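You operate a simulated robot arm through the tools that you are given. There is no shell and no other tool.

You are at the controls of a simulated robot arm. One attempt, no reset.

## Task
Set the controls near the top of the steel workbench. At the end: the tester power switch is switched on; the mode knob is turned to zero; the trim knob is turned to full left; the voltage knob is turned to 24 V; whatever was shut is shut again. Leave all else as you found it, and nothing knocked over.

It is judged by the outcome, as a careful person would: the job done as asked, and still so three seconds after it is handed in. It fails if anything else is knocked over, pushed out of place, dropped, spilled or broken.

## Robot
A 7-joint arm with a two-finger parallel gripper, fixed in place. Base frame: the origin is at the foot of the arm, x ahead of it, y to its left, z up. Units: mm, degrees, N and s.
With the tool pointing down near the work surface it reaches from about 280 to 680 mm from the base axis. Its first joint turns from -166.0 to 166.0 degrees. Payload 2.5 kg.
The tool frame sits at the grasp point between the pads (the TCP): z along the fingers, y along the line on which they close. The tips reach 30 mm beyond it. Largest opening 94 mm; finger width 28, thickness 10; the body of the gripper, 50 by 96 mm, starts 55 mm behind the TCP.
Orientation is that of the tool frame in the base frame, as a unit quaternion [x, y, z, w]. With the fingers straight down and closing along the base's y, the tool's x points along the base's -x, its y along +y and its z along -z.

## Interface
- The arm moves only by the tool drive_tool. Its argument "targets" is a list of rows, each an object (a shift or turn left out is 0, a gripper value left out holds the last) with "travel": the shift along the tool's x, y, z in mm, a list of three; "turn": the turn, a rotation vector about the tool's x, y, z in rad, a list of three; "gripper": the gripper command, from -1 (fully open) to 1 (shut), values between in proportion. In form: [{"travel": [x, y, z], "turn": [rx, ry, rz], "gripper": gripper}, ...]. A call has 1 to 20 rows; each row shifts and turns the commanded pose from where the row before left it, along the tool's axes as they then stand. Rows are played at 5 a second. More than 50 mm and 8.6 degrees between two rows, or a gripper value outside its range, and nothing of the call is played. A pose out of reach is approached as far as the arm can. The call stops where the force on the tool passes 40 N (or 10 N more than at its start, if that is more) or the arm is blocked; 0.2 s more then pass. The fingers move at their own pace (about 72 mm/s each) and stop on an object; they squeeze with about 26 N. The grip force told is the motor's: it shows also when the fingers shut on nothing. Time passes only in rows, and 0.2 s behind the last, so rows that do not move let the fingers close. It gives the time, the measured TCP pose, the force on the tool (base axes), the opening and the grip force at its end, in the units of the frame above (readings bear some noise), with the torque about the TCP (base axes, N m) and any sound that the robot's microphone picked up, and new pictures: "views" is both (left out), scene, wrist or none.
- Cameras (640 x 400 px; columns grow to the right, rows downward): "scene" is fixed at [49.6, 497.8, 644.9]; the picture's right is [-0.83, -0.56, 0.00], its down [-0.28, 0.42, -0.86] and it looks along [0.48, -0.72, -0.51] (base axes); focal length 319 px, centre (320, 200). "wrist" rides on the gripper at [76, 14, -103] in the tool frame; the picture's right is [-0.18, 0.98, 0.00], its down [-0.75, -0.14, -0.64] and it looks along [-0.63, -0.12, 0.77] (tool axes); focal length 243 px, centre (320, 200). There is no depth. A picture from a camera that has moved, and an enlarged one, comes with that camera's place and axes in the base frame and with its lens.
- close_up(camera, box): a new picture of the part [left, top, right, bottom] of that camera's present view, enlarged. No time passes.
- hand_in(): hands the job in; it is judged then, once.

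Nothing tells you positions but the pictures and the camera data. Unless the task says otherwise, let go and move clear before handing in.

The tools are called after ">>>" by a JSON object that holds its "name" and its "arguments". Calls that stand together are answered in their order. drive_tool: Moves the arm, as the interface text tells. Its arguments: {"type":"object","properties":{"targets":{"type":"array"},"views":{"type":"string","enum":["both","scene","wrist","none"]}},"required":["targets"]} The other tools are called the same way: close_up (camera, box) takes an enlarged picture of a part of a camera's view; hand_in () hands the job in.

At the start:

```text
time: 0.0
eef_pos: [374.2, 33.9, 352.7]
tool_rot: [0.0, 1.0, 0.0, 0.001]
contact_force: [0.5, 0.1, 0.6]
ft_torque: [0.04, 0.01, 0.05]
width: 93.8
gripper_force: 0.1
```

scene: 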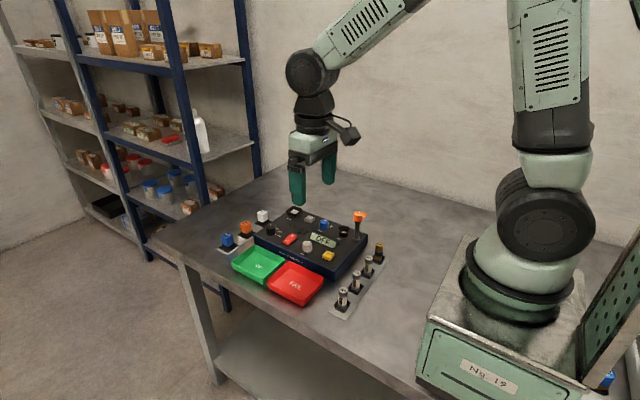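
wrist: 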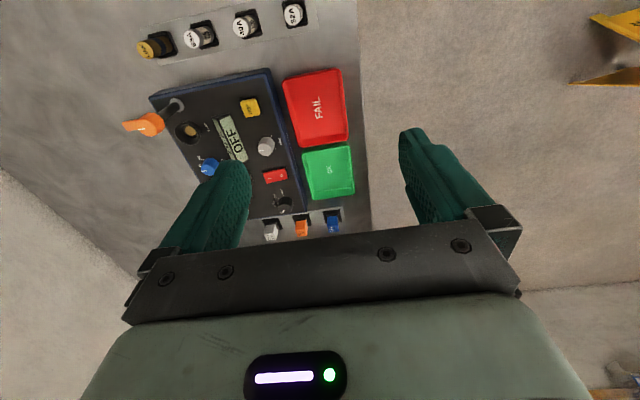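

I see a tester box on the bench with several knobs, a display reading OFF, coloured trays and rows of plugs. I'll look closer before moving.

>>> {"name": "close_up", "arguments": {"camera": "scene", "box": [240, 190, 400, 290]}}

>>> {"name": "close_up", "arguments": {"camera": "wrist", "box": [120, 60, 360, 240]}}

>>> {"name": "close_up", "arguments": {"camera": "scene", "box": [200, 190, 300, 260]}}

```text
4.00 times, centred on (320, 240) of scene
camera zoom: at [49.6, 497.8, 644.9], right [-0.83, -0.56, 0.0], down [-0.28, 0.42, -0.86], along [0.48, -0.72, -0.51], focal length 1277 px, centre (320, 40)
```

zoom: 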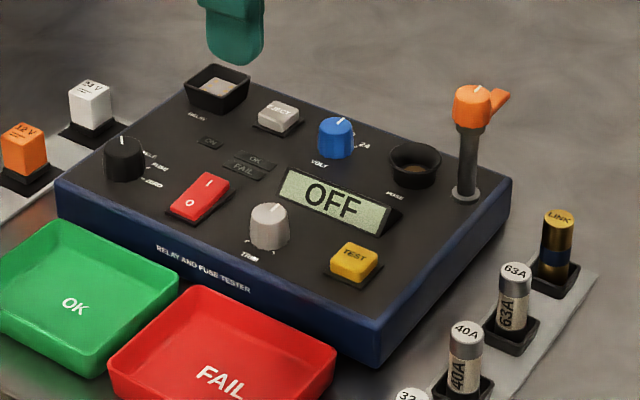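

```text
2.22 times, centred on (240, 150) of wrist
camera zoom: at [299.8, 48.0, 455.8], right [0.18, 0.98, 0.0], down [0.75, -0.14, 0.64], along [0.63, -0.12, -0.77], focal length 539 px, centre (498, 311)
```

zoom: 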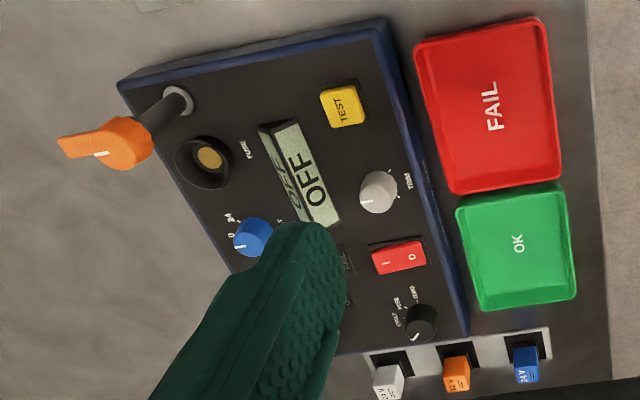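

```text
5.71 times, centred on (250, 225) of scene
camera zoom: at [49.6, 497.8, 644.9], right [-0.83, -0.56, 0.0], down [-0.28, 0.42, -0.86], along [0.48, -0.72, -0.51], focal length 1824 px, centre (720, 57)
```

zoom: 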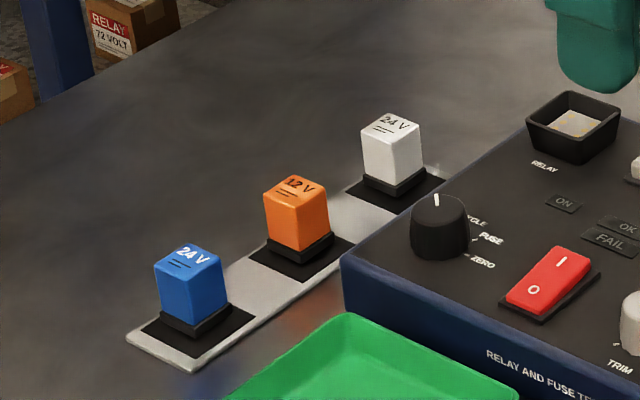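

The tester box sits roughly at x 380–630, y −50 to −220, with its top about 65 mm high. Its front faces +y, where the trays are. I'll move the wrist camera over it to read the labels and measure the knobs.

>>> {"name": "drive_tool", "arguments": {"targets": [{"travel": [-2, -40, 10], "gripper": -1}, {"travel": [-2, -40, 10]}, {"travel": [0, -40, 10]}, {"travel": [0, -34, 10]}, {"travel": [0, 0, 0]}], "views": "both"}}

```text
time: 1.2
eef_pos: [378.0, -120.8, 312.0]
tool_rot: [0.0, 1.0, 0.0, 0.0]
contact_force: [0.0, -0.4, -0.4]
ft_torque: [-0.01, 0.01, 0.01]
width: 94.0
gripper_force: 0.1
camera wrist: at [303.7, -107.0, 414.8], right [0.18, 0.98, 0.0], down [0.75, -0.14, 0.64], along [0.63, -0.12, -0.77], focal length 243 px, centre (320, 200)
```

scene: 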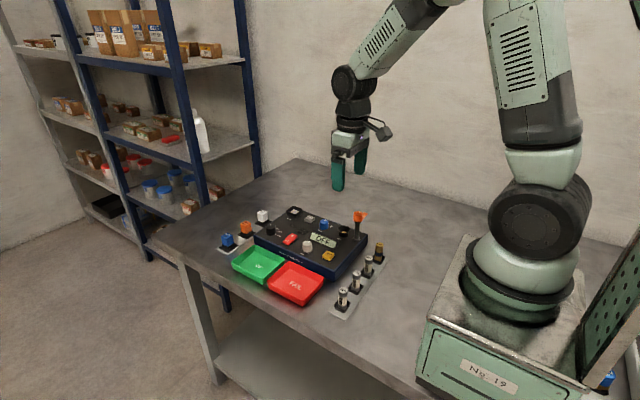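
wrist: 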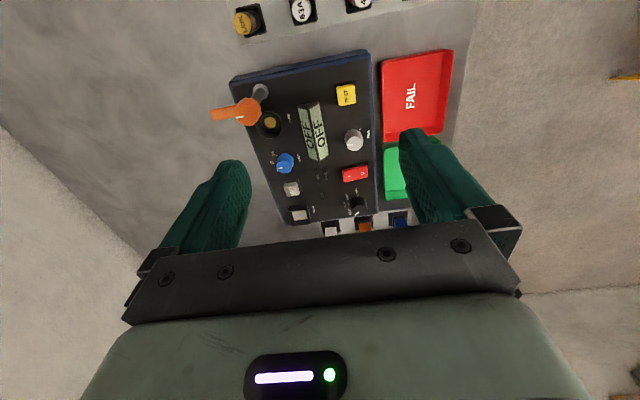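

>>> {"name": "close_up", "arguments": {"camera": "wrist", "box": [256, 120, 336, 170]}}

>>> {"name": "close_up", "arguments": {"camera": "wrist", "box": [310, 110, 400, 166]}}

>>> {"name": "close_up", "arguments": {"camera": "wrist", "box": [310, 160, 400, 216]}}

>>> {"name": "close_up", "arguments": {"camera": "wrist", "box": [220, 40, 400, 240]}}

```text
8.00 times, centred on (296, 145) of wrist
camera zoom: at [303.7, -107.0, 414.8], right [0.18, 0.98, 0.0], down [0.75, -0.14, 0.64], along [0.63, -0.12, -0.77], focal length 1941 px, centre (512, 640)
```

zoom: 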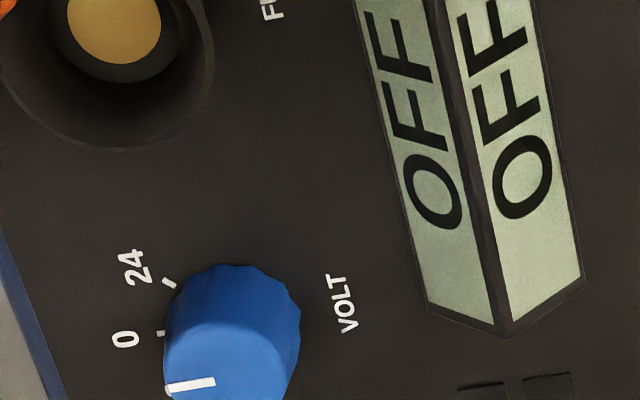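

```text
7.11 times, centred on (355, 138) of wrist
camera zoom: at [303.7, -107.0, 414.8], right [0.18, 0.98, 0.0], down [0.75, -0.14, 0.64], along [0.63, -0.12, -0.77], focal length 1725 px, centre (71, 641)
```

zoom: 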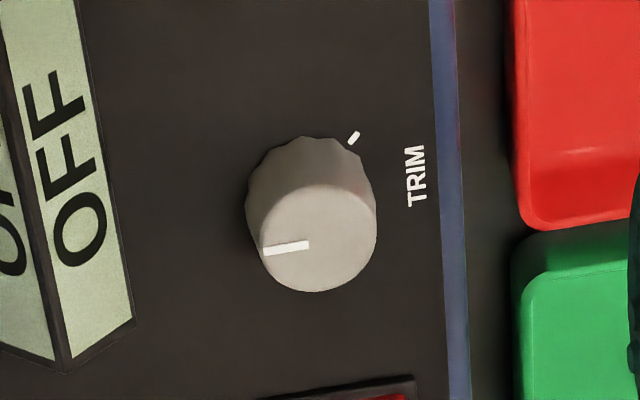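

```text
7.11 times, centred on (355, 188) of wrist
camera zoom: at [303.7, -107.0, 414.8], right [0.18, 0.98, 0.0], down [0.75, -0.14, 0.64], along [0.63, -0.12, -0.77], focal length 1725 px, centre (71, 285)
```

zoom: 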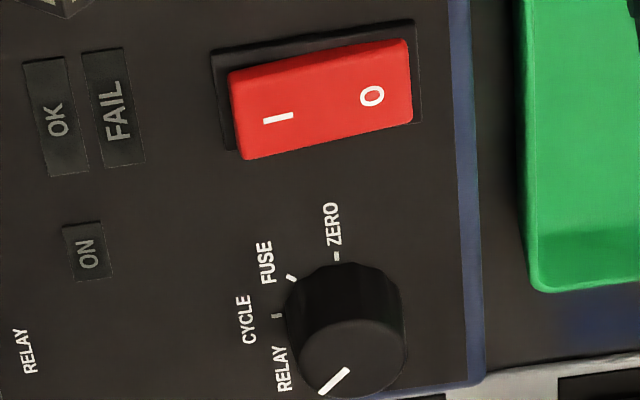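

```text
2.00 times, centred on (310, 140) of wrist
camera zoom: at [303.7, -107.0, 414.8], right [0.18, 0.98, 0.0], down [0.75, -0.14, 0.64], along [0.63, -0.12, -0.77], focal length 485 px, centre (340, 320)
```

zoom: 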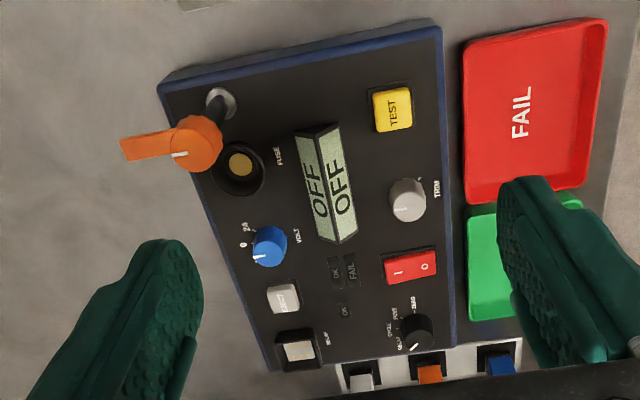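

The volt knob points at 0 and has 24 to the viewer's right of it. The mode knob points at RELAY, with positions RELAY, CYCLE, FUSE and ZERO. The trim knob is centred, and the rocker shows I on the back side. My position estimates disagree by about 10 mm, so I'll move in above the trim knob for a closer look.

>>> {"name": "drive_tool", "arguments": {"targets": [{"travel": [-20, 8, 30]}, {"travel": [-20, 8, 30]}, {"travel": [-20, 8, 30]}, {"travel": [-20, 8, 30]}, {"travel": [-17, 7, 22]}, {"travel": [0, 0, 0]}], "views": "both"}}

```text
time: 2.6
eef_pos: [476.5, -80.1, 169.9]
tool_rot: [0.0, 1.0, 0.0, 0.0]
contact_force: [0.3, -0.5, -0.9]
ft_torque: [0.03, -0.02, -0.01]
width: 93.8
gripper_force: 0.1
camera wrist: at [401.1, -66.8, 273.3], right [0.18, 0.98, 0.0], down [0.75, -0.14, 0.64], along [0.63, -0.12, -0.77], focal length 243 px, centre (320, 200)
```

scene: 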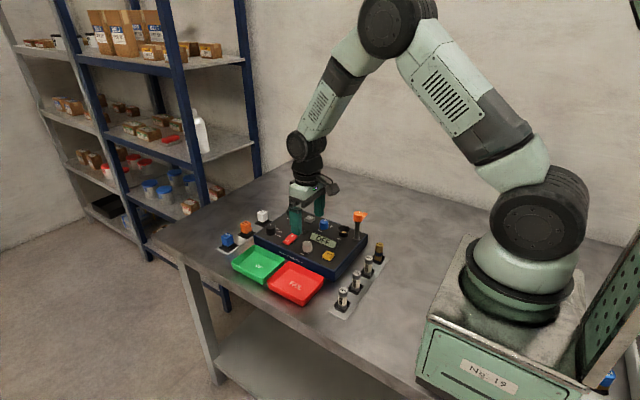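
wrist: 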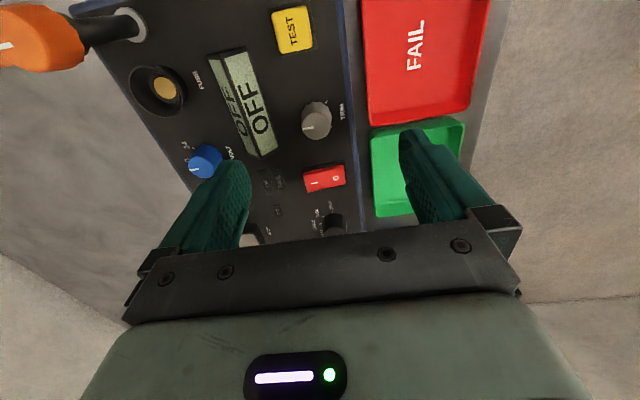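

I'll check the scene camera's calibration against the known fingertip positions.

>>> {"name": "close_up", "arguments": {"camera": "scene", "box": [260, 170, 370, 270]}}

>>> {"name": "close_up", "arguments": {"camera": "wrist", "box": [160, 60, 380, 240]}}

```text
4.00 times, centred on (315, 220) of scene
camera zoom: at [49.6, 497.8, 644.9], right [-0.83, -0.56, 0.0], down [-0.28, 0.42, -0.86], along [0.48, -0.72, -0.51], focal length 1277 px, centre (340, 120)
```

zoom: 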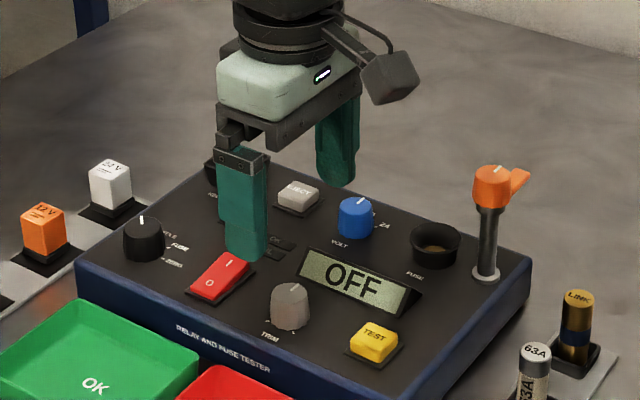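

```text
2.22 times, centred on (270, 150) of wrist
camera zoom: at [401.1, -66.8, 273.3], right [0.18, 0.98, 0.0], down [0.75, -0.14, 0.64], along [0.63, -0.12, -0.77], focal length 539 px, centre (431, 311)
```

zoom: 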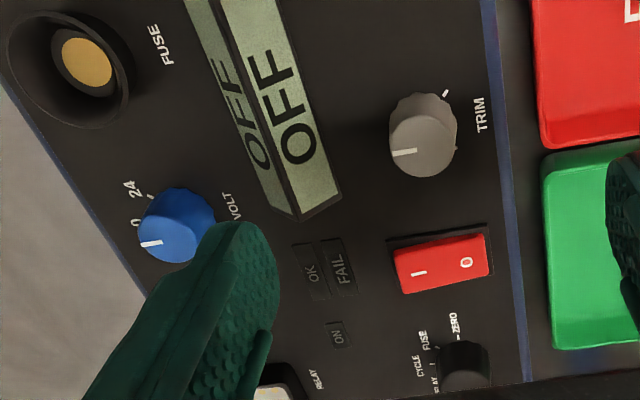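

The two cameras disagree by a few millimetres, so I'll rely on close wrist views and gentle contact. I'll centre over the trim knob (about x 486, y −86) and descend partway.

>>> {"name": "drive_tool", "arguments": {"targets": [{"travel": [-9, -6, 15], "gripper": -0.277}, {"travel": [0, 0, 20]}, {"travel": [0, 0, 10]}, {"travel": [0, 0, 0]}], "views": "both"}}

```text
time: 3.6
eef_pos: [485.2, -86.7, 125.4]
tool_rot: [0.001, 1.0, -0.001, 0.0]
contact_force: [-0.1, 0.0, -0.6]
ft_torque: [0.01, -0.01, -0.01]
width: 60.1
gripper_force: 0.1
camera wrist: at [409.9, -72.9, 229.0], right [0.18, 0.98, 0.0], down [0.75, -0.14, 0.64], along [0.63, -0.12, -0.77], focal length 243 px, centre (320, 200)
```

scene: 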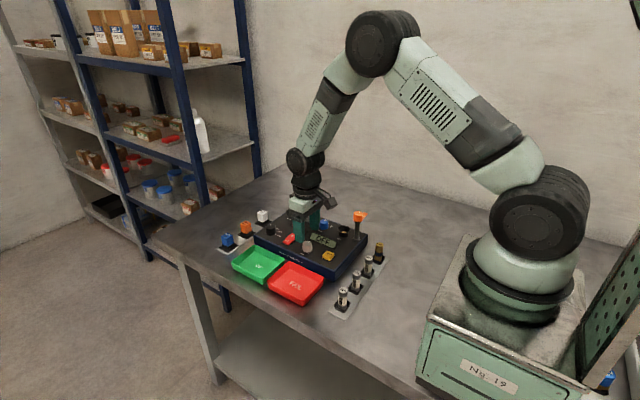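
wrist: 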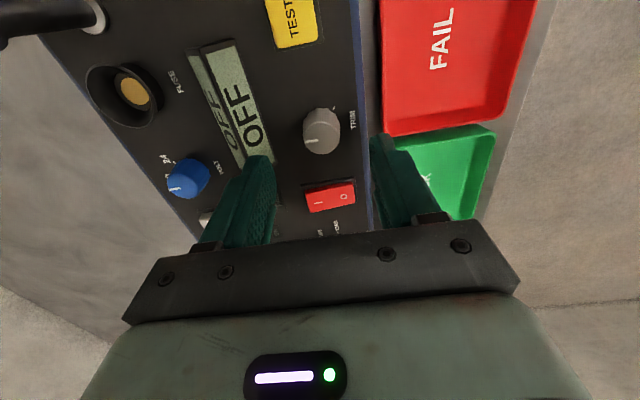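

>>> {"name": "close_up", "arguments": {"camera": "wrist", "box": [240, 80, 400, 180]}}

>>> {"name": "close_up", "arguments": {"camera": "scene", "box": [260, 180, 360, 260]}}

```text
4.00 times, centred on (320, 130) of wrist
camera zoom: at [409.9, -72.9, 229.0], right [0.18, 0.98, 0.0], down [0.75, -0.14, 0.64], along [0.63, -0.12, -0.77], focal length 970 px, centre (320, 480)
```

zoom: 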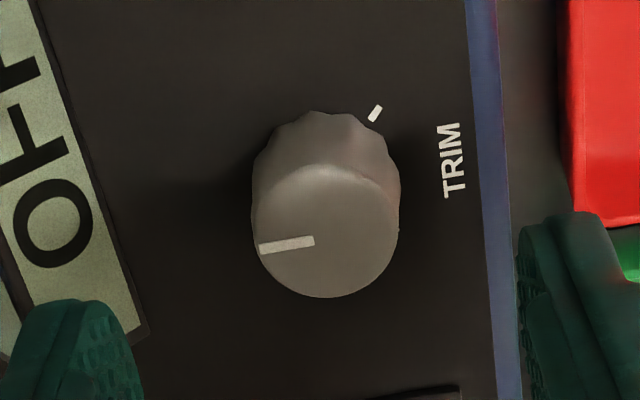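

```text
5.00 times, centred on (310, 220) of scene
camera zoom: at [49.6, 497.8, 644.9], right [-0.83, -0.56, 0.0], down [-0.28, 0.42, -0.86], along [0.48, -0.72, -0.51], focal length 1596 px, centre (370, 100)
```

zoom: 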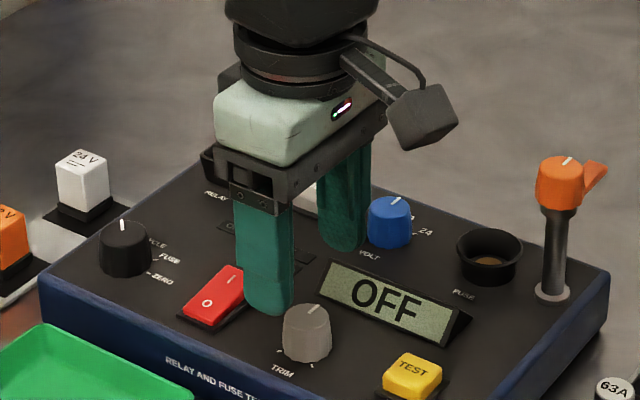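

The trim knob is almost directly under the TCP, about 26 mm across with its top near z 60–70. I'll narrow the fingers to 46 mm and descend a little more, checking as I go.

>>> {"name": "drive_tool", "arguments": {"targets": [{"travel": [-1, 0, 0], "gripper": 0.02}, {"travel": [0, 0, 12]}, {"travel": [0, 0, 12]}, {"travel": [0, 0, 0]}], "views": "both"}}

>>> {"name": "close_up", "arguments": {"camera": "wrist", "box": [240, 80, 400, 180]}}

>>> {"name": "close_up", "arguments": {"camera": "scene", "box": [260, 180, 360, 260]}}

```text
time: 4.6
eef_pos: [486.2, -87.3, 102.5]
tool_rot: [0.0, 1.0, 0.0, 0.0]
contact_force: [0.3, -0.1, 0.3]
ft_torque: [0.02, 0.02, 0.03]
width: 45.9
gripper_force: 0.0
camera wrist: at [411.0, -72.7, 205.1], right [0.18, 0.98, 0.0], down [0.75, -0.14, 0.64], along [0.63, -0.12, -0.77], focal length 243 px, centre (320, 200)
```

scene: 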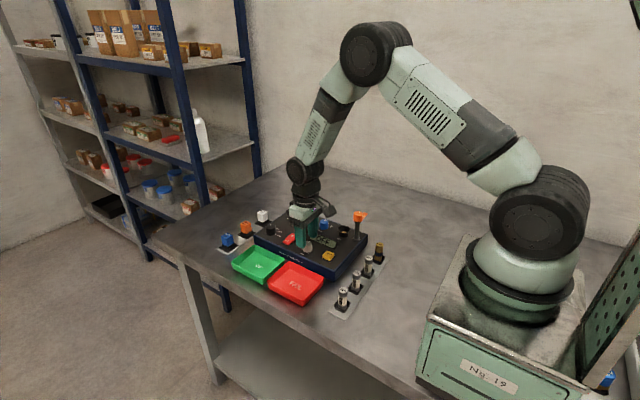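
wrist: 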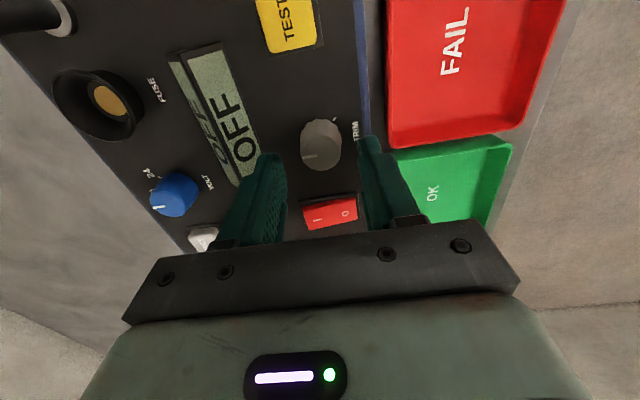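

```text
4.00 times, centred on (320, 130) of wrist
camera zoom: at [411.0, -72.7, 205.1], right [0.18, 0.98, 0.0], down [0.75, -0.14, 0.64], along [0.63, -0.12, -0.77], focal length 970 px, centre (320, 480)
```

zoom: 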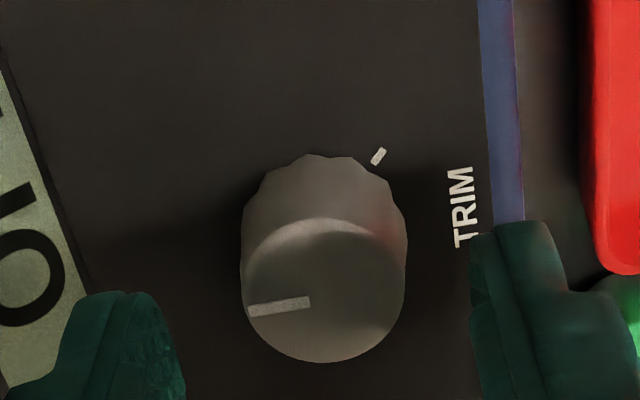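

```text
5.00 times, centred on (310, 220) of scene
camera zoom: at [49.6, 497.8, 644.9], right [-0.83, -0.56, 0.0], down [-0.28, 0.42, -0.86], along [0.48, -0.72, -0.51], focal length 1596 px, centre (370, 100)
```

zoom: 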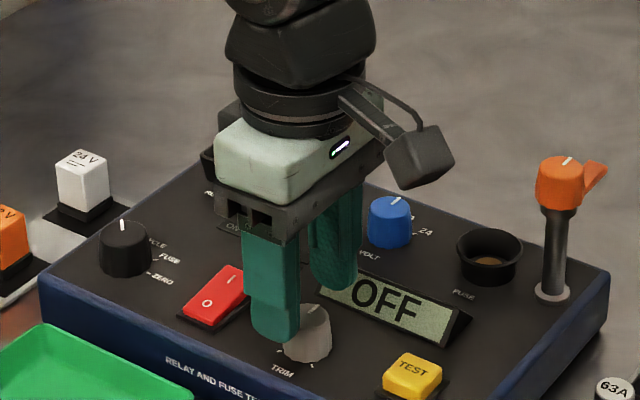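

The trim knob is centred between the fingers at about (488, −87), with the panel near z 47. I'll descend so the tips sit around the knob, then close.

>>> {"name": "drive_tool", "arguments": {"targets": [{"travel": [-2, 0, 6]}, {"travel": [0, 0, 5]}, {"travel": [0, 0, 5]}, {"travel": [0, 0, 0]}], "views": "both"}}

>>> {"name": "close_up", "arguments": {"camera": "wrist", "box": [240, 100, 400, 200]}}

>>> {"name": "close_up", "arguments": {"camera": "scene", "box": [260, 180, 360, 260]}}

```text
time: 5.6
eef_pos: [486.8, -86.1, 85.8]
tool_rot: [0.0, 1.0, 0.0, 0.001]
contact_force: [-0.3, -0.3, -0.4]
ft_torque: [0.01, 0.01, -0.01]
width: 46.4
gripper_force: 0.1
camera wrist: at [412.3, -72.7, 189.0], right [0.18, 0.98, 0.0], down [0.75, -0.14, 0.64], along [0.63, -0.12, -0.77], focal length 243 px, centre (320, 200)
```

scene: 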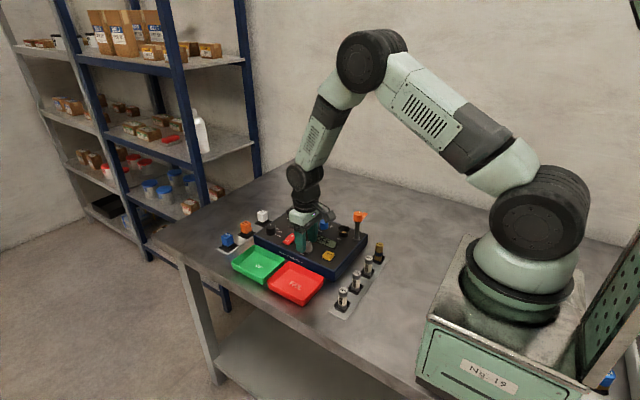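
wrist: 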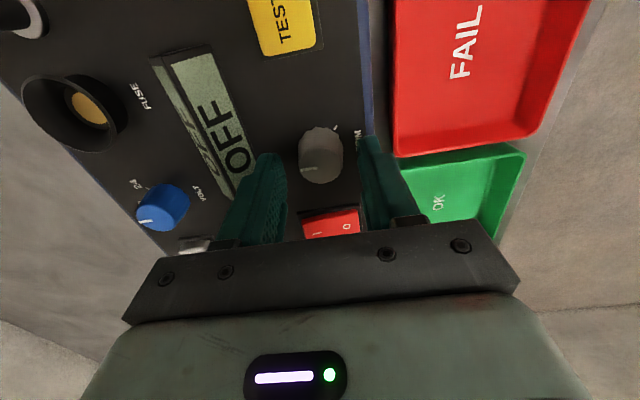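

```text
4.00 times, centred on (320, 150) of wrist
camera zoom: at [412.3, -72.7, 189.0], right [0.18, 0.98, 0.0], down [0.75, -0.14, 0.64], along [0.63, -0.12, -0.77], focal length 970 px, centre (320, 400)
```

zoom: 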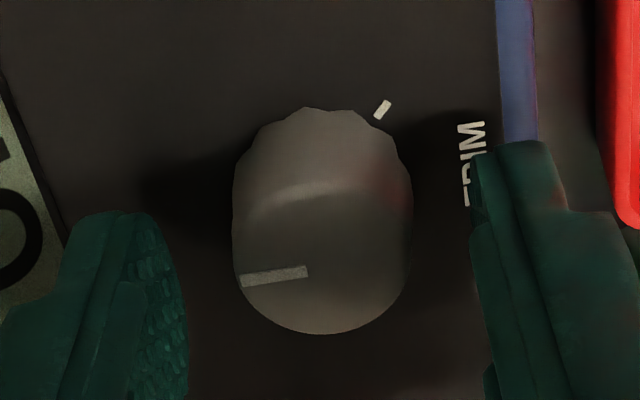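

```text
5.00 times, centred on (310, 220) of scene
camera zoom: at [49.6, 497.8, 644.9], right [-0.83, -0.56, 0.0], down [-0.28, 0.42, -0.86], along [0.48, -0.72, -0.51], focal length 1596 px, centre (370, 100)
```

zoom: 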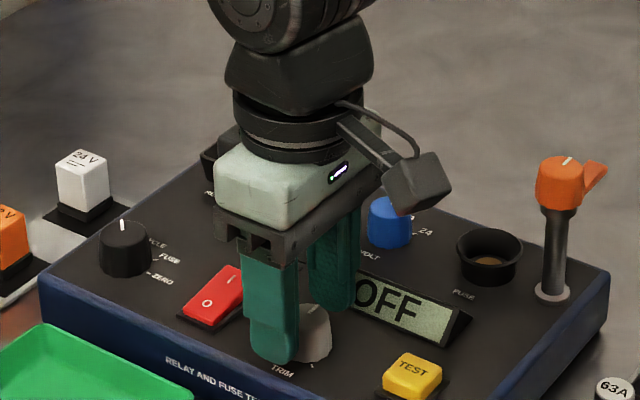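

The knob is centred between the pads with the tips a few millimetres above the panel. I'll lower 3 mm and close on it.

>>> {"name": "drive_tool", "arguments": {"targets": [{"travel": [0, 0, 3]}, {"gripper": 1}, {"gripper": 1}, {"gripper": 1}], "views": "both"}}

>>> {"name": "close_up", "arguments": {"camera": "wrist", "box": [240, 100, 400, 200]}}

```text
time: 6.6
eef_pos: [488.7, -86.5, 83.1]
tool_rot: [0.0, 1.0, 0.001, 0.0]
contact_force: [-0.7, 8.1, -0.1]
ft_torque: [0.24, -0.04, -0.02]
width: 26.5
gripper_force: 45.3
camera wrist: at [412.5, -72.2, 185.6], right [0.18, 0.98, 0.0], down [0.75, -0.14, 0.64], along [0.63, -0.12, -0.77], focal length 243 px, centre (320, 200)
```

scene: 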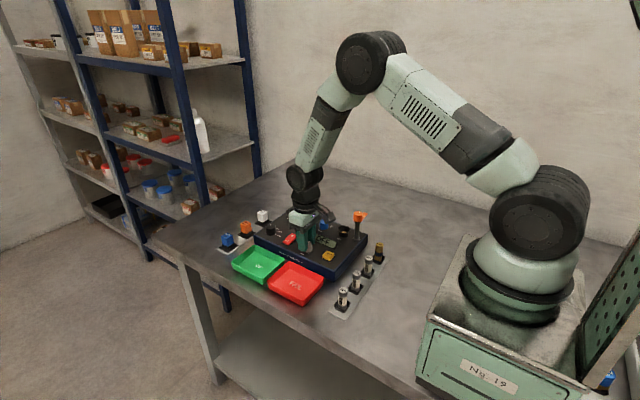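
wrist: 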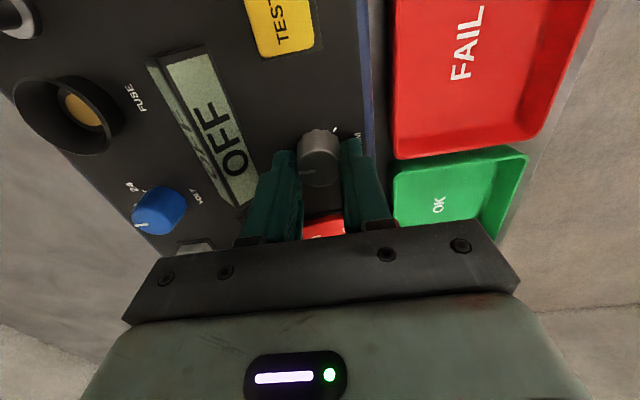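

```text
4.00 times, centred on (320, 150) of wrist
camera zoom: at [412.5, -72.2, 185.6], right [0.18, 0.98, 0.0], down [0.75, -0.14, 0.64], along [0.63, -0.12, -0.77], focal length 970 px, centre (320, 400)
```

zoom: 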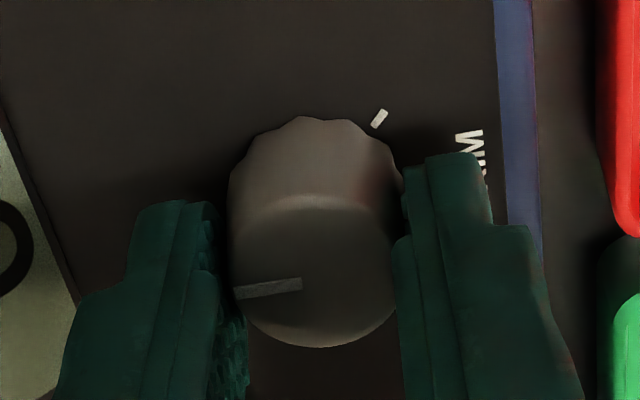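

The knob is gripped at 26.5 mm wide, with an 8 N sideways force from a slight offset. I'll shift +1 mm in y to relieve it, then start turning counter-clockwise as seen from above.

>>> {"name": "drive_tool", "arguments": {"targets": [{"travel": [0, 1.2, 0]}, {"turn": [0, 0, -0.12]}, {"turn": [0, 0, -0.12]}, {"turn": [0, 0, -0.12]}], "views": "both"}}

>>> {"name": "close_up", "arguments": {"camera": "wrist", "box": [240, 100, 400, 200]}}

```text
time: 7.6
eef_pos: [487.3, -84.5, 84.4]
tool_rot: [-0.18, 0.984, 0.001, 0.0]
contact_force: [-3.2, 10.9, -1.1]
ft_torque: [0.36, -0.04, -0.05]
width: 26.5
gripper_force: 45.3
camera wrist: at [412.4, -99.2, 185.7], right [-0.18, 0.98, 0.0], down [0.76, 0.13, 0.64], along [0.63, 0.11, -0.77], focal length 243 px, centre (320, 200)
```

scene: 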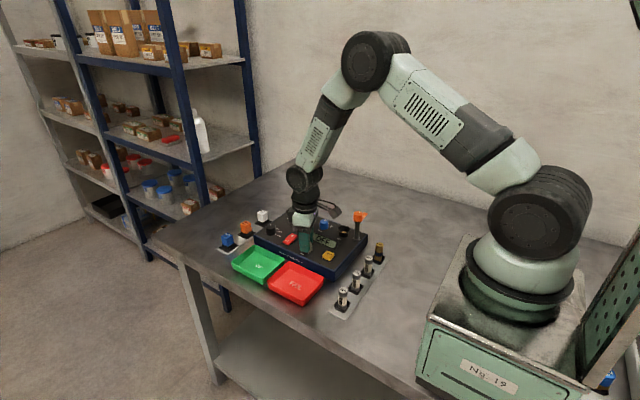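
wrist: 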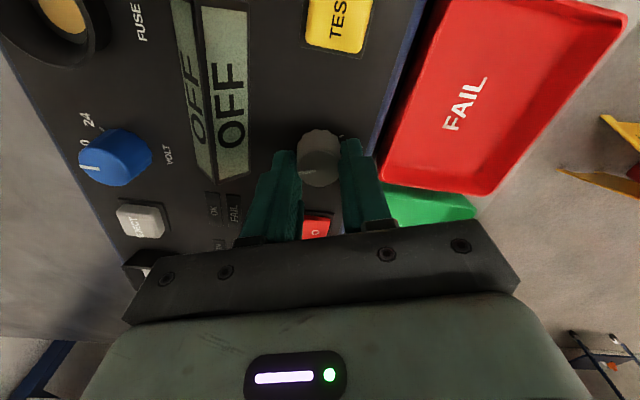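

```text
4.00 times, centred on (320, 150) of wrist
camera zoom: at [412.4, -99.2, 185.7], right [-0.18, 0.98, 0.0], down [0.76, 0.13, 0.64], along [0.63, 0.11, -0.77], focal length 970 px, centre (320, 400)
```

zoom: 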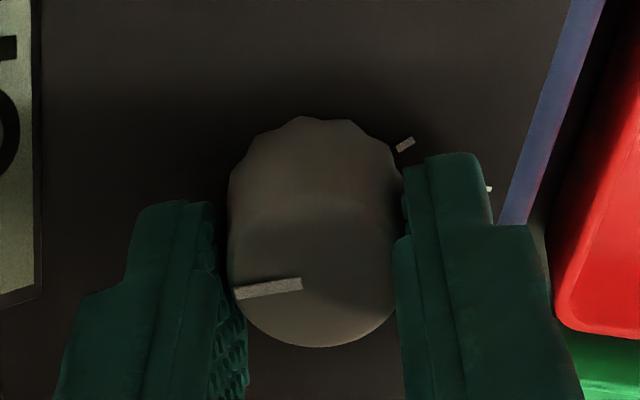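

The knob turns with the gripper, and the pointer stays fixed in the wrist view. The side force rose after the y shift, so I'll move the other way and compare.

>>> {"name": "drive_tool", "arguments": {"targets": [{"travel": [0.85, -2.25, 0]}, {"travel": [0, 0, 0]}], "views": "none"}}

```text
time: 8.2
eef_pos: [486.9, -86.2, 84.2]
tool_rot: [-0.182, 0.983, 0.001, -0.001]
contact_force: [-4.7, 27.1, 0.0]
ft_torque: [0.65, 0.42, -0.06]
width: 26.7
gripper_force: 45.3
```

The force drops toward +y, so the true knob centre is near y −83. I'll shift 4 mm in +y and continue turning.

>>> {"name": "drive_tool", "arguments": {"targets": [{"travel": [-0.94, 3.9, 0]}, {"turn": [0, 0, -0.14]}, {"turn": [0, 0, -0.14]}, {"turn": [0, 0, -0.14]}], "views": "none"}}

```text
time: 9.2
eef_pos: [486.7, -84.8, 82.2]
tool_rot: [-0.381, 0.925, -0.001, -0.001]
contact_force: [-6.3, 11.7, -3.0]
ft_torque: [0.29, 0.23, -0.05]
width: 26.6
gripper_force: 45.4
```

The knob has turned about 45° left. I'll correct for the side force and keep turning.

>>> {"name": "drive_tool", "arguments": {"targets": [{"travel": [-0.56, 1.84, 0]}, {"turn": [0, 0, -0.14]}, {"turn": [0, 0, -0.14]}, {"turn": [0, 0, -0.14]}, {"turn": [0, 0, -0.14]}], "views": "both"}}

>>> {"name": "close_up", "arguments": {"camera": "wrist", "box": [240, 100, 400, 200]}}

```text
time: 10.4
eef_pos: [485.8, -83.8, 82.6]
tool_rot: [-0.622, 0.783, 0.001, -0.002]
contact_force: [-10.2, -5.9, 3.3]
ft_torque: [-0.3, 0.34, -0.03]
width: 26.4
gripper_force: 44.9
camera wrist: at [455.9, -154.7, 186.0], right [-0.92, 0.4, 0.0], down [0.31, 0.7, 0.64], along [0.26, 0.59, -0.77], focal length 243 px, centre (320, 200)
```

scene: 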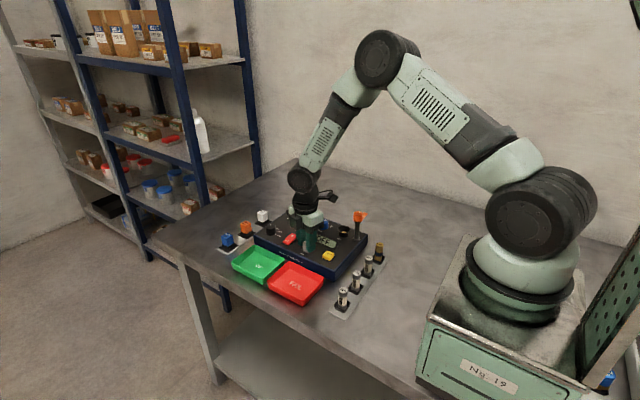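
wrist: 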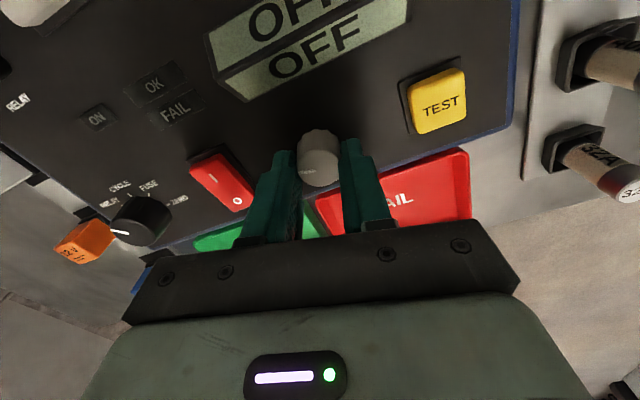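

```text
4.00 times, centred on (320, 150) of wrist
camera zoom: at [455.9, -154.7, 186.0], right [-0.92, 0.4, 0.0], down [0.31, 0.7, 0.64], along [0.26, 0.59, -0.77], focal length 970 px, centre (320, 400)
```

zoom: 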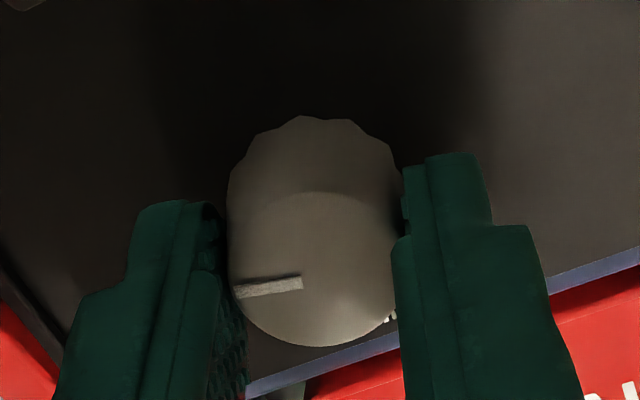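

At about 77° left now, still gripped firmly. I'll zoom on the mode knob, which shows well from here, and carry on turning with a small force correction.

>>> {"name": "close_up", "arguments": {"camera": "wrist", "box": [70, 150, 230, 260]}}

>>> {"name": "drive_tool", "arguments": {"targets": [{"travel": [1.09, 1.18, 0]}, {"turn": [0, 0, -0.14]}, {"turn": [0, 0, -0.14]}, {"turn": [0, 0, -0.14]}, {"turn": [0, 0, -0.14]}], "views": "both"}}

```text
3.64 times, centred on (150, 205) of wrist
camera zoom: at [455.9, -154.7, 186.0], right [-0.92, 0.4, 0.0], down [0.31, 0.7, 0.64], along [0.26, 0.59, -0.77], focal length 882 px, centre (938, 182)
```

zoom: 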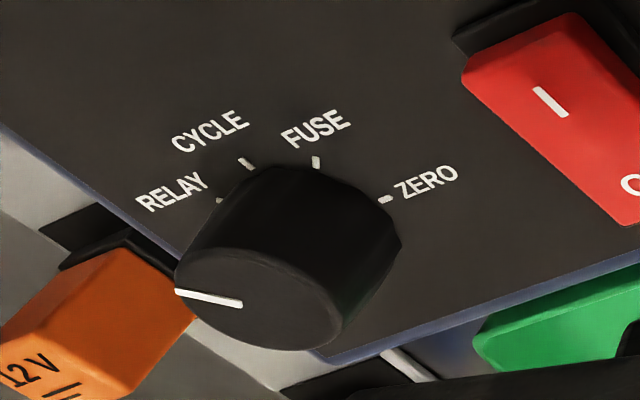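

```text
time: 11.6
eef_pos: [483.8, -83.7, 84.5]
tool_rot: [0.814, -0.58, 0.0, 0.001]
contact_force: [-8.4, -8.9, 7.3]
ft_torque: [0.05, 0.33, -0.02]
width: 26.6
gripper_force: 44.6
camera wrist: at [496.9, -160.5, 185.9], right [-0.99, -0.15, 0.0], down [-0.11, 0.76, 0.64], along [-0.09, 0.63, -0.77], focal length 243 px, centre (320, 200)
```

scene: 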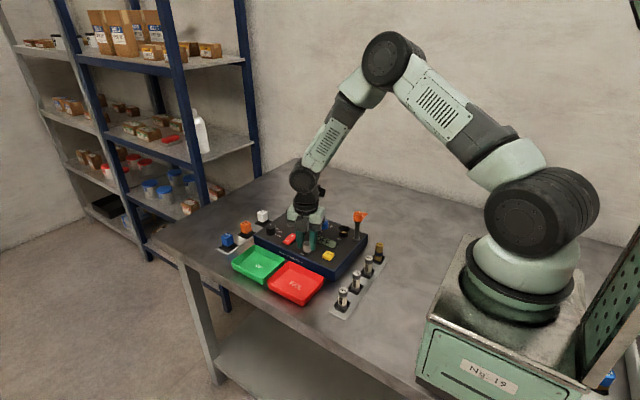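
wrist: 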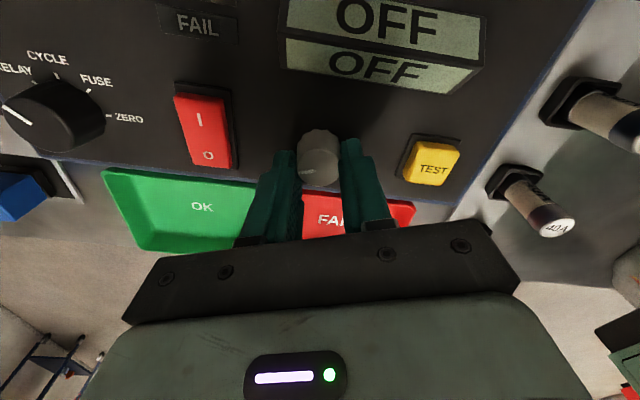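

About 109° left now. I'll continue in smaller steps, watching the torque for the end stop.

>>> {"name": "drive_tool", "arguments": {"targets": [{"travel": [0.74, 1.52, -0.5]}, {"turn": [0, 0, -0.12]}, {"turn": [0, 0, -0.12]}], "views": "wrist"}}

>>> {"name": "close_up", "arguments": {"camera": "wrist", "box": [240, 100, 400, 200]}}

```text
time: 12.4
eef_pos: [483.4, -85.4, 82.9]
tool_rot: [0.878, -0.479, -0.001, -0.001]
contact_force: [4.6, -1.3, -21.0]
ft_torque: [0.02, -0.15, 0.03]
width: 26.8
gripper_force: 45.8
camera wrist: at [514.2, -156.3, 185.8], right [-0.93, -0.38, 0.0], down [-0.29, 0.71, 0.64], along [-0.24, 0.6, -0.77], focal length 243 px, centre (320, 200)
```

wrist: 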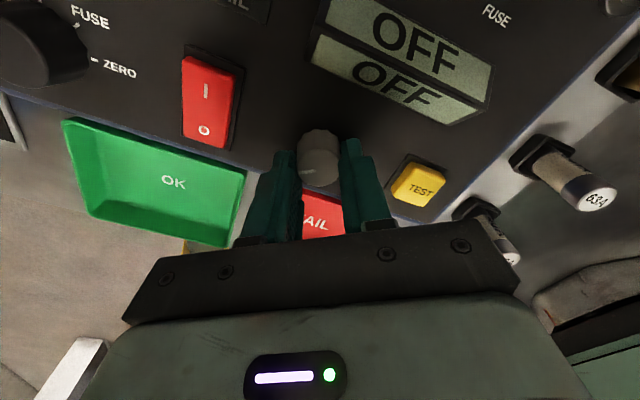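

```text
4.00 times, centred on (320, 150) of wrist
camera zoom: at [514.2, -156.3, 185.8], right [-0.93, -0.38, 0.0], down [-0.29, 0.71, 0.64], along [-0.24, 0.6, -0.77], focal length 970 px, centre (320, 400)
```

zoom: 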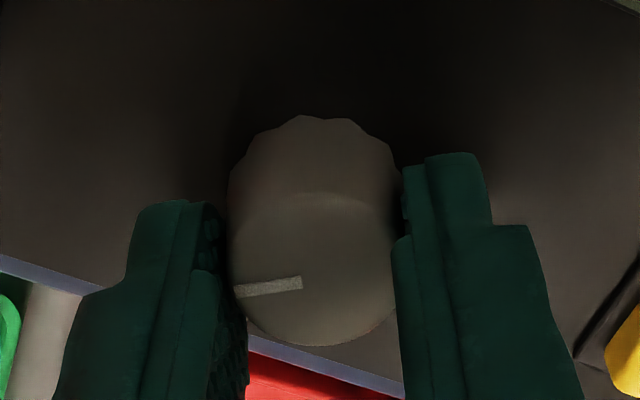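

About 123° left, and no stop felt yet. I'll relax the vertical pull and go on.

>>> {"name": "drive_tool", "arguments": {"targets": [{"travel": [0, 0, 0.35]}, {"turn": [0, 0, -0.1]}, {"turn": [0, 0, -0.1]}], "views": "wrist"}}

>>> {"name": "close_up", "arguments": {"camera": "wrist", "box": [240, 100, 400, 200]}}

```text
time: 13.2
eef_pos: [483.1, -83.7, 83.0]
tool_rot: [0.921, -0.39, 0.0, 0.0]
contact_force: [2.3, -0.4, -15.0]
ft_torque: [0.0, -0.15, 0.02]
width: 26.4
gripper_force: 44.5
camera wrist: at [527.5, -149.2, 185.9], right [-0.83, -0.55, 0.0], down [-0.42, 0.64, 0.64], along [-0.35, 0.54, -0.77], focal length 243 px, centre (320, 200)
```

wrist: 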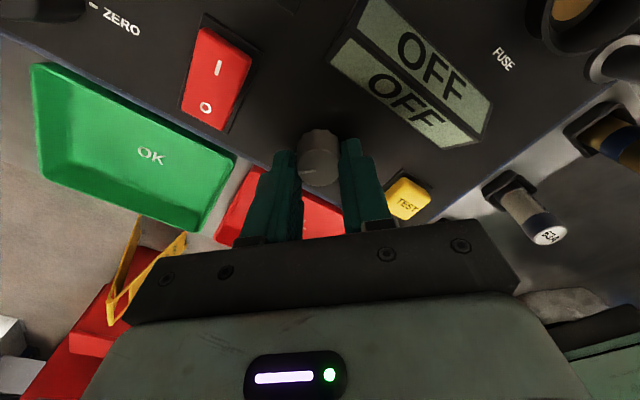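

```text
4.00 times, centred on (320, 150) of wrist
camera zoom: at [527.5, -149.2, 185.9], right [-0.83, -0.55, 0.0], down [-0.42, 0.64, 0.64], along [-0.35, 0.54, -0.77], focal length 970 px, centre (320, 400)
```

zoom: 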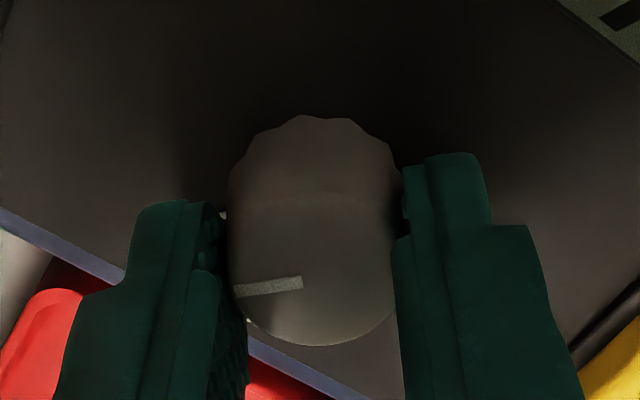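

The left end mark is now just visible and the pointer is a few degrees short of it. I'll keep turning gently until the stop.

>>> {"name": "drive_tool", "arguments": {"targets": [{"travel": [0, 0, 0.25], "turn": [0, 0, -0.07]}, {"turn": [0, 0, -0.07]}, {"turn": [0, 0, 0]}], "views": "wrist"}}

>>> {"name": "close_up", "arguments": {"camera": "wrist", "box": [240, 100, 400, 200]}}

```text
time: 14.0
eef_pos: [484.3, -85.2, 84.8]
tool_rot: [0.946, -0.324, 0.0, 0.001]
contact_force: [-6.2, -3.1, 5.9]
ft_torque: [0.18, 0.42, -0.31]
width: 26.3
gripper_force: 45.2
camera wrist: at [536.3, -143.1, 186.3], right [-0.75, -0.66, 0.0], down [-0.51, 0.58, 0.64], along [-0.43, 0.48, -0.77], focal length 243 px, centre (320, 200)
```

wrist: 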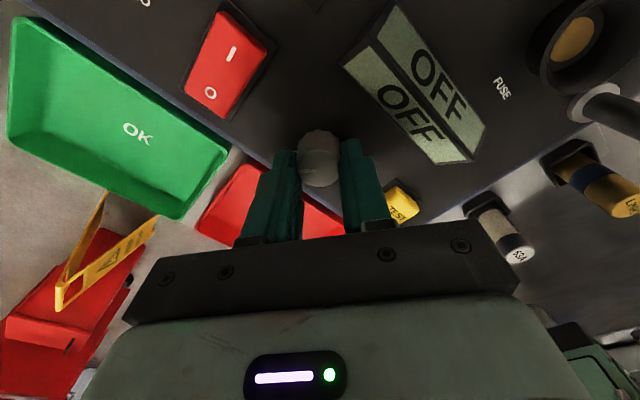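

```text
4.00 times, centred on (320, 150) of wrist
camera zoom: at [536.3, -143.1, 186.3], right [-0.75, -0.66, 0.0], down [-0.51, 0.58, 0.64], along [-0.43, 0.48, -0.77], focal length 970 px, centre (320, 400)
```

zoom: 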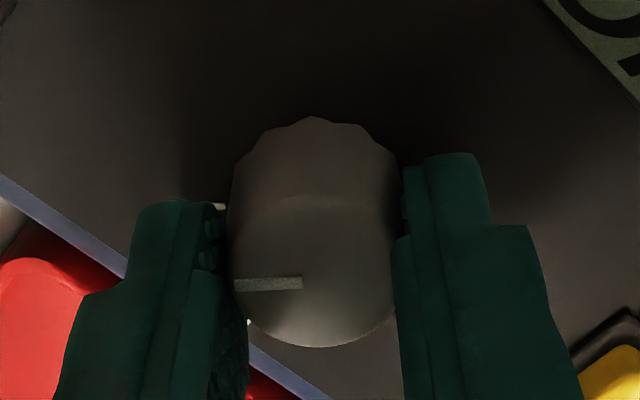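

The torque rose to 0.31 N m and the pointer slipped slightly in the grip, so the trim knob is at its left stop. I'll release, lift and check.

>>> {"name": "drive_tool", "arguments": {"targets": [{"gripper": 0.02}, {"gripper": 0.02}, {"travel": [0, 0, -20]}, {"travel": [0, 0, -30]}, {"travel": [0, 0, -30]}, {"travel": [0, 0, 0]}], "views": "both"}}

>>> {"name": "close_up", "arguments": {"camera": "wrist", "box": [220, 60, 420, 200]}}

>>> {"name": "close_up", "arguments": {"camera": "scene", "box": [260, 190, 360, 270]}}

```text
time: 15.4
eef_pos: [482.6, -85.5, 163.1]
tool_rot: [0.945, -0.326, 0.001, 0.0]
contact_force: [0.3, 0.5, 0.8]
ft_torque: [0.02, 0.03, 0.02]
width: 46.2
gripper_force: 0.0
camera wrist: at [536.3, -143.2, 265.7], right [-0.75, -0.66, 0.0], down [-0.51, 0.57, 0.64], along [-0.43, 0.48, -0.77], focal length 243 px, centre (320, 200)
```

scene: 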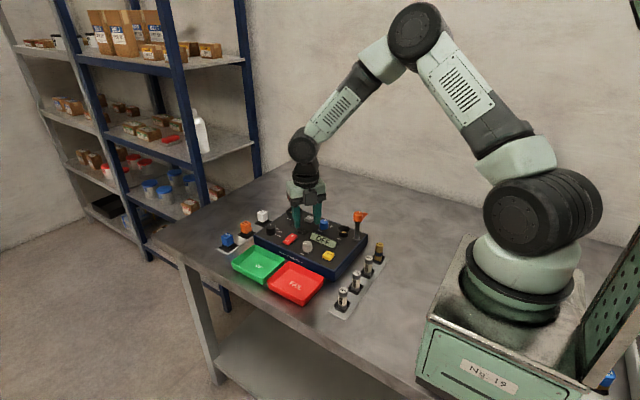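
wrist: 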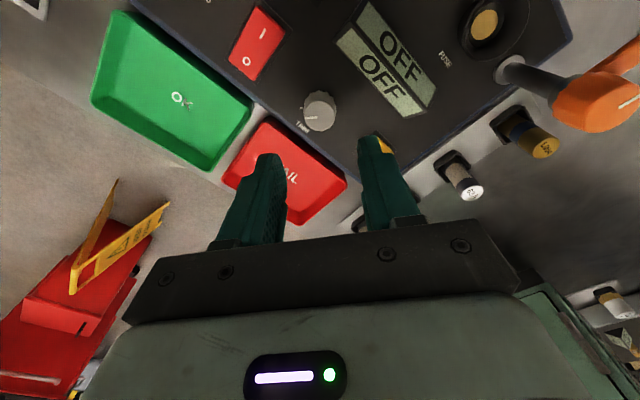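

```text
2.86 times, centred on (320, 130) of wrist
camera zoom: at [536.3, -143.2, 265.7], right [-0.75, -0.66, 0.0], down [-0.51, 0.57, 0.64], along [-0.43, 0.48, -0.77], focal length 693 px, centre (320, 400)
```

zoom: 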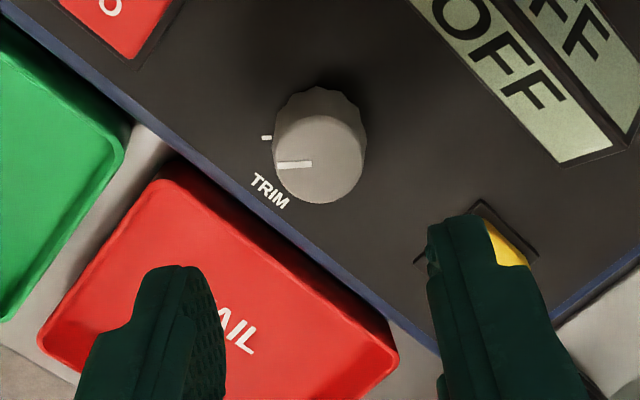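

```text
5.00 times, centred on (310, 230) of scene
camera zoom: at [49.6, 497.8, 644.9], right [-0.83, -0.56, 0.0], down [-0.28, 0.42, -0.86], along [0.48, -0.72, -0.51], focal length 1596 px, centre (370, 50)
```

zoom: 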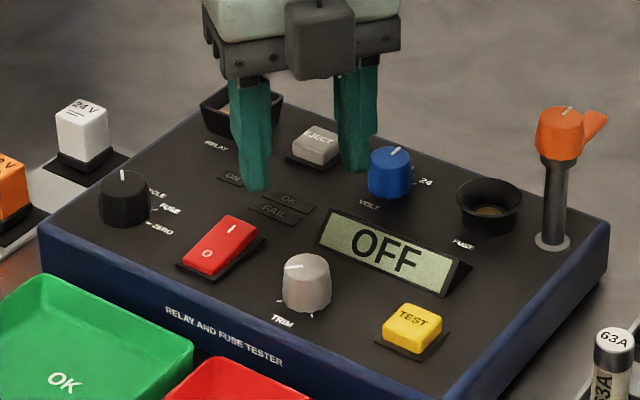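

The trim pointer lines up with its left end mark, so that is done. Next is the voltage knob at about (505, −204); I'll move above it and read its dial.

>>> {"name": "drive_tool", "arguments": {"targets": [{"travel": [30, 27, 0]}, {"travel": [30, 27, 0]}, {"travel": [30.7, 26, 0]}, {"travel": [0, 0, 15]}, {"travel": [0, 0, 0]}], "views": "both"}}

>>> {"name": "close_up", "arguments": {"camera": "wrist", "box": [240, 60, 400, 180]}}

>>> {"name": "close_up", "arguments": {"camera": "scene", "box": [260, 170, 360, 250]}}

```text
time: 16.6
eef_pos: [506.5, -203.9, 148.2]
tool_rot: [0.946, -0.325, 0.0, 0.001]
contact_force: [0.3, -0.2, -0.6]
ft_torque: [-0.01, -0.01, 0.01]
width: 46.1
gripper_force: 0.0
camera wrist: at [559.0, -261.7, 250.5], right [-0.75, -0.66, 0.0], down [-0.51, 0.57, 0.64], along [-0.42, 0.48, -0.77], focal length 243 px, centre (320, 200)
```

scene: 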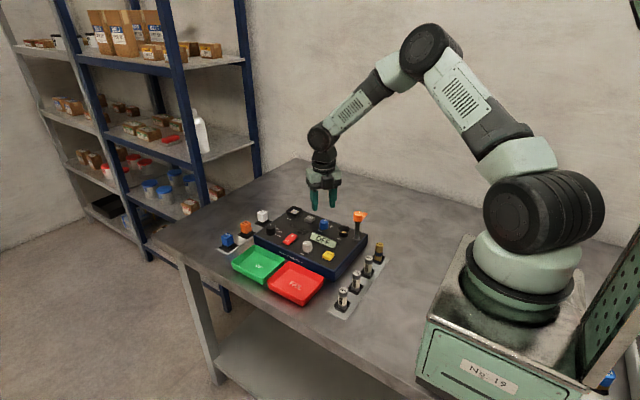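
wrist: 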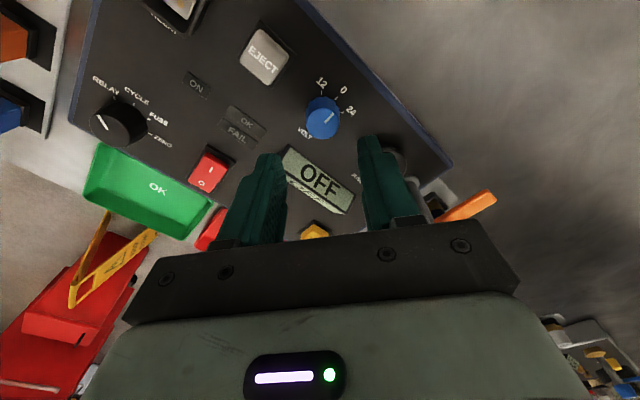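

```text
3.33 times, centred on (320, 120) of wrist
camera zoom: at [559.0, -261.7, 250.5], right [-0.75, -0.66, 0.0], down [-0.51, 0.57, 0.64], along [-0.42, 0.48, -0.77], focal length 809 px, centre (320, 467)
```

zoom: 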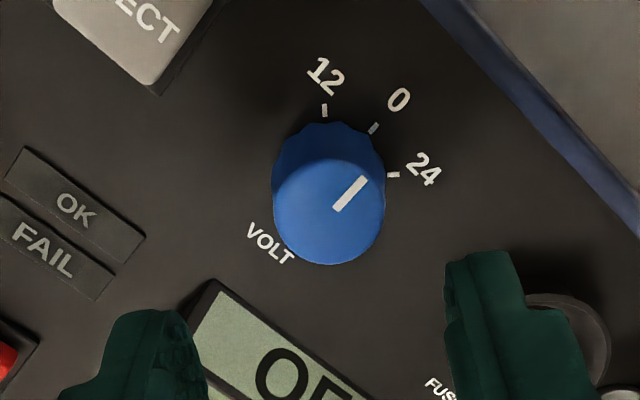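

```text
5.00 times, centred on (310, 210) of scene
camera zoom: at [49.6, 497.8, 644.9], right [-0.83, -0.56, 0.0], down [-0.28, 0.42, -0.86], along [0.48, -0.72, -0.51], focal length 1596 px, centre (370, 150)
```

zoom: 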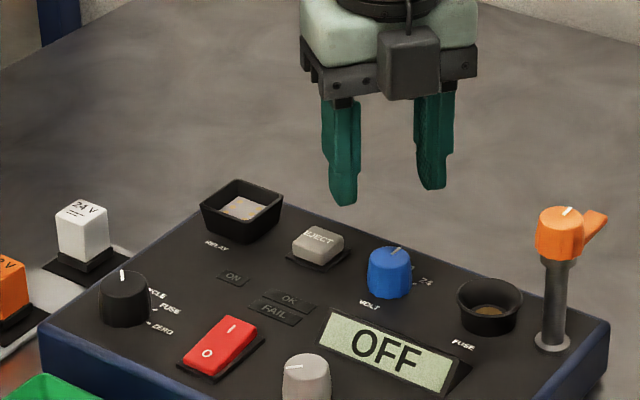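

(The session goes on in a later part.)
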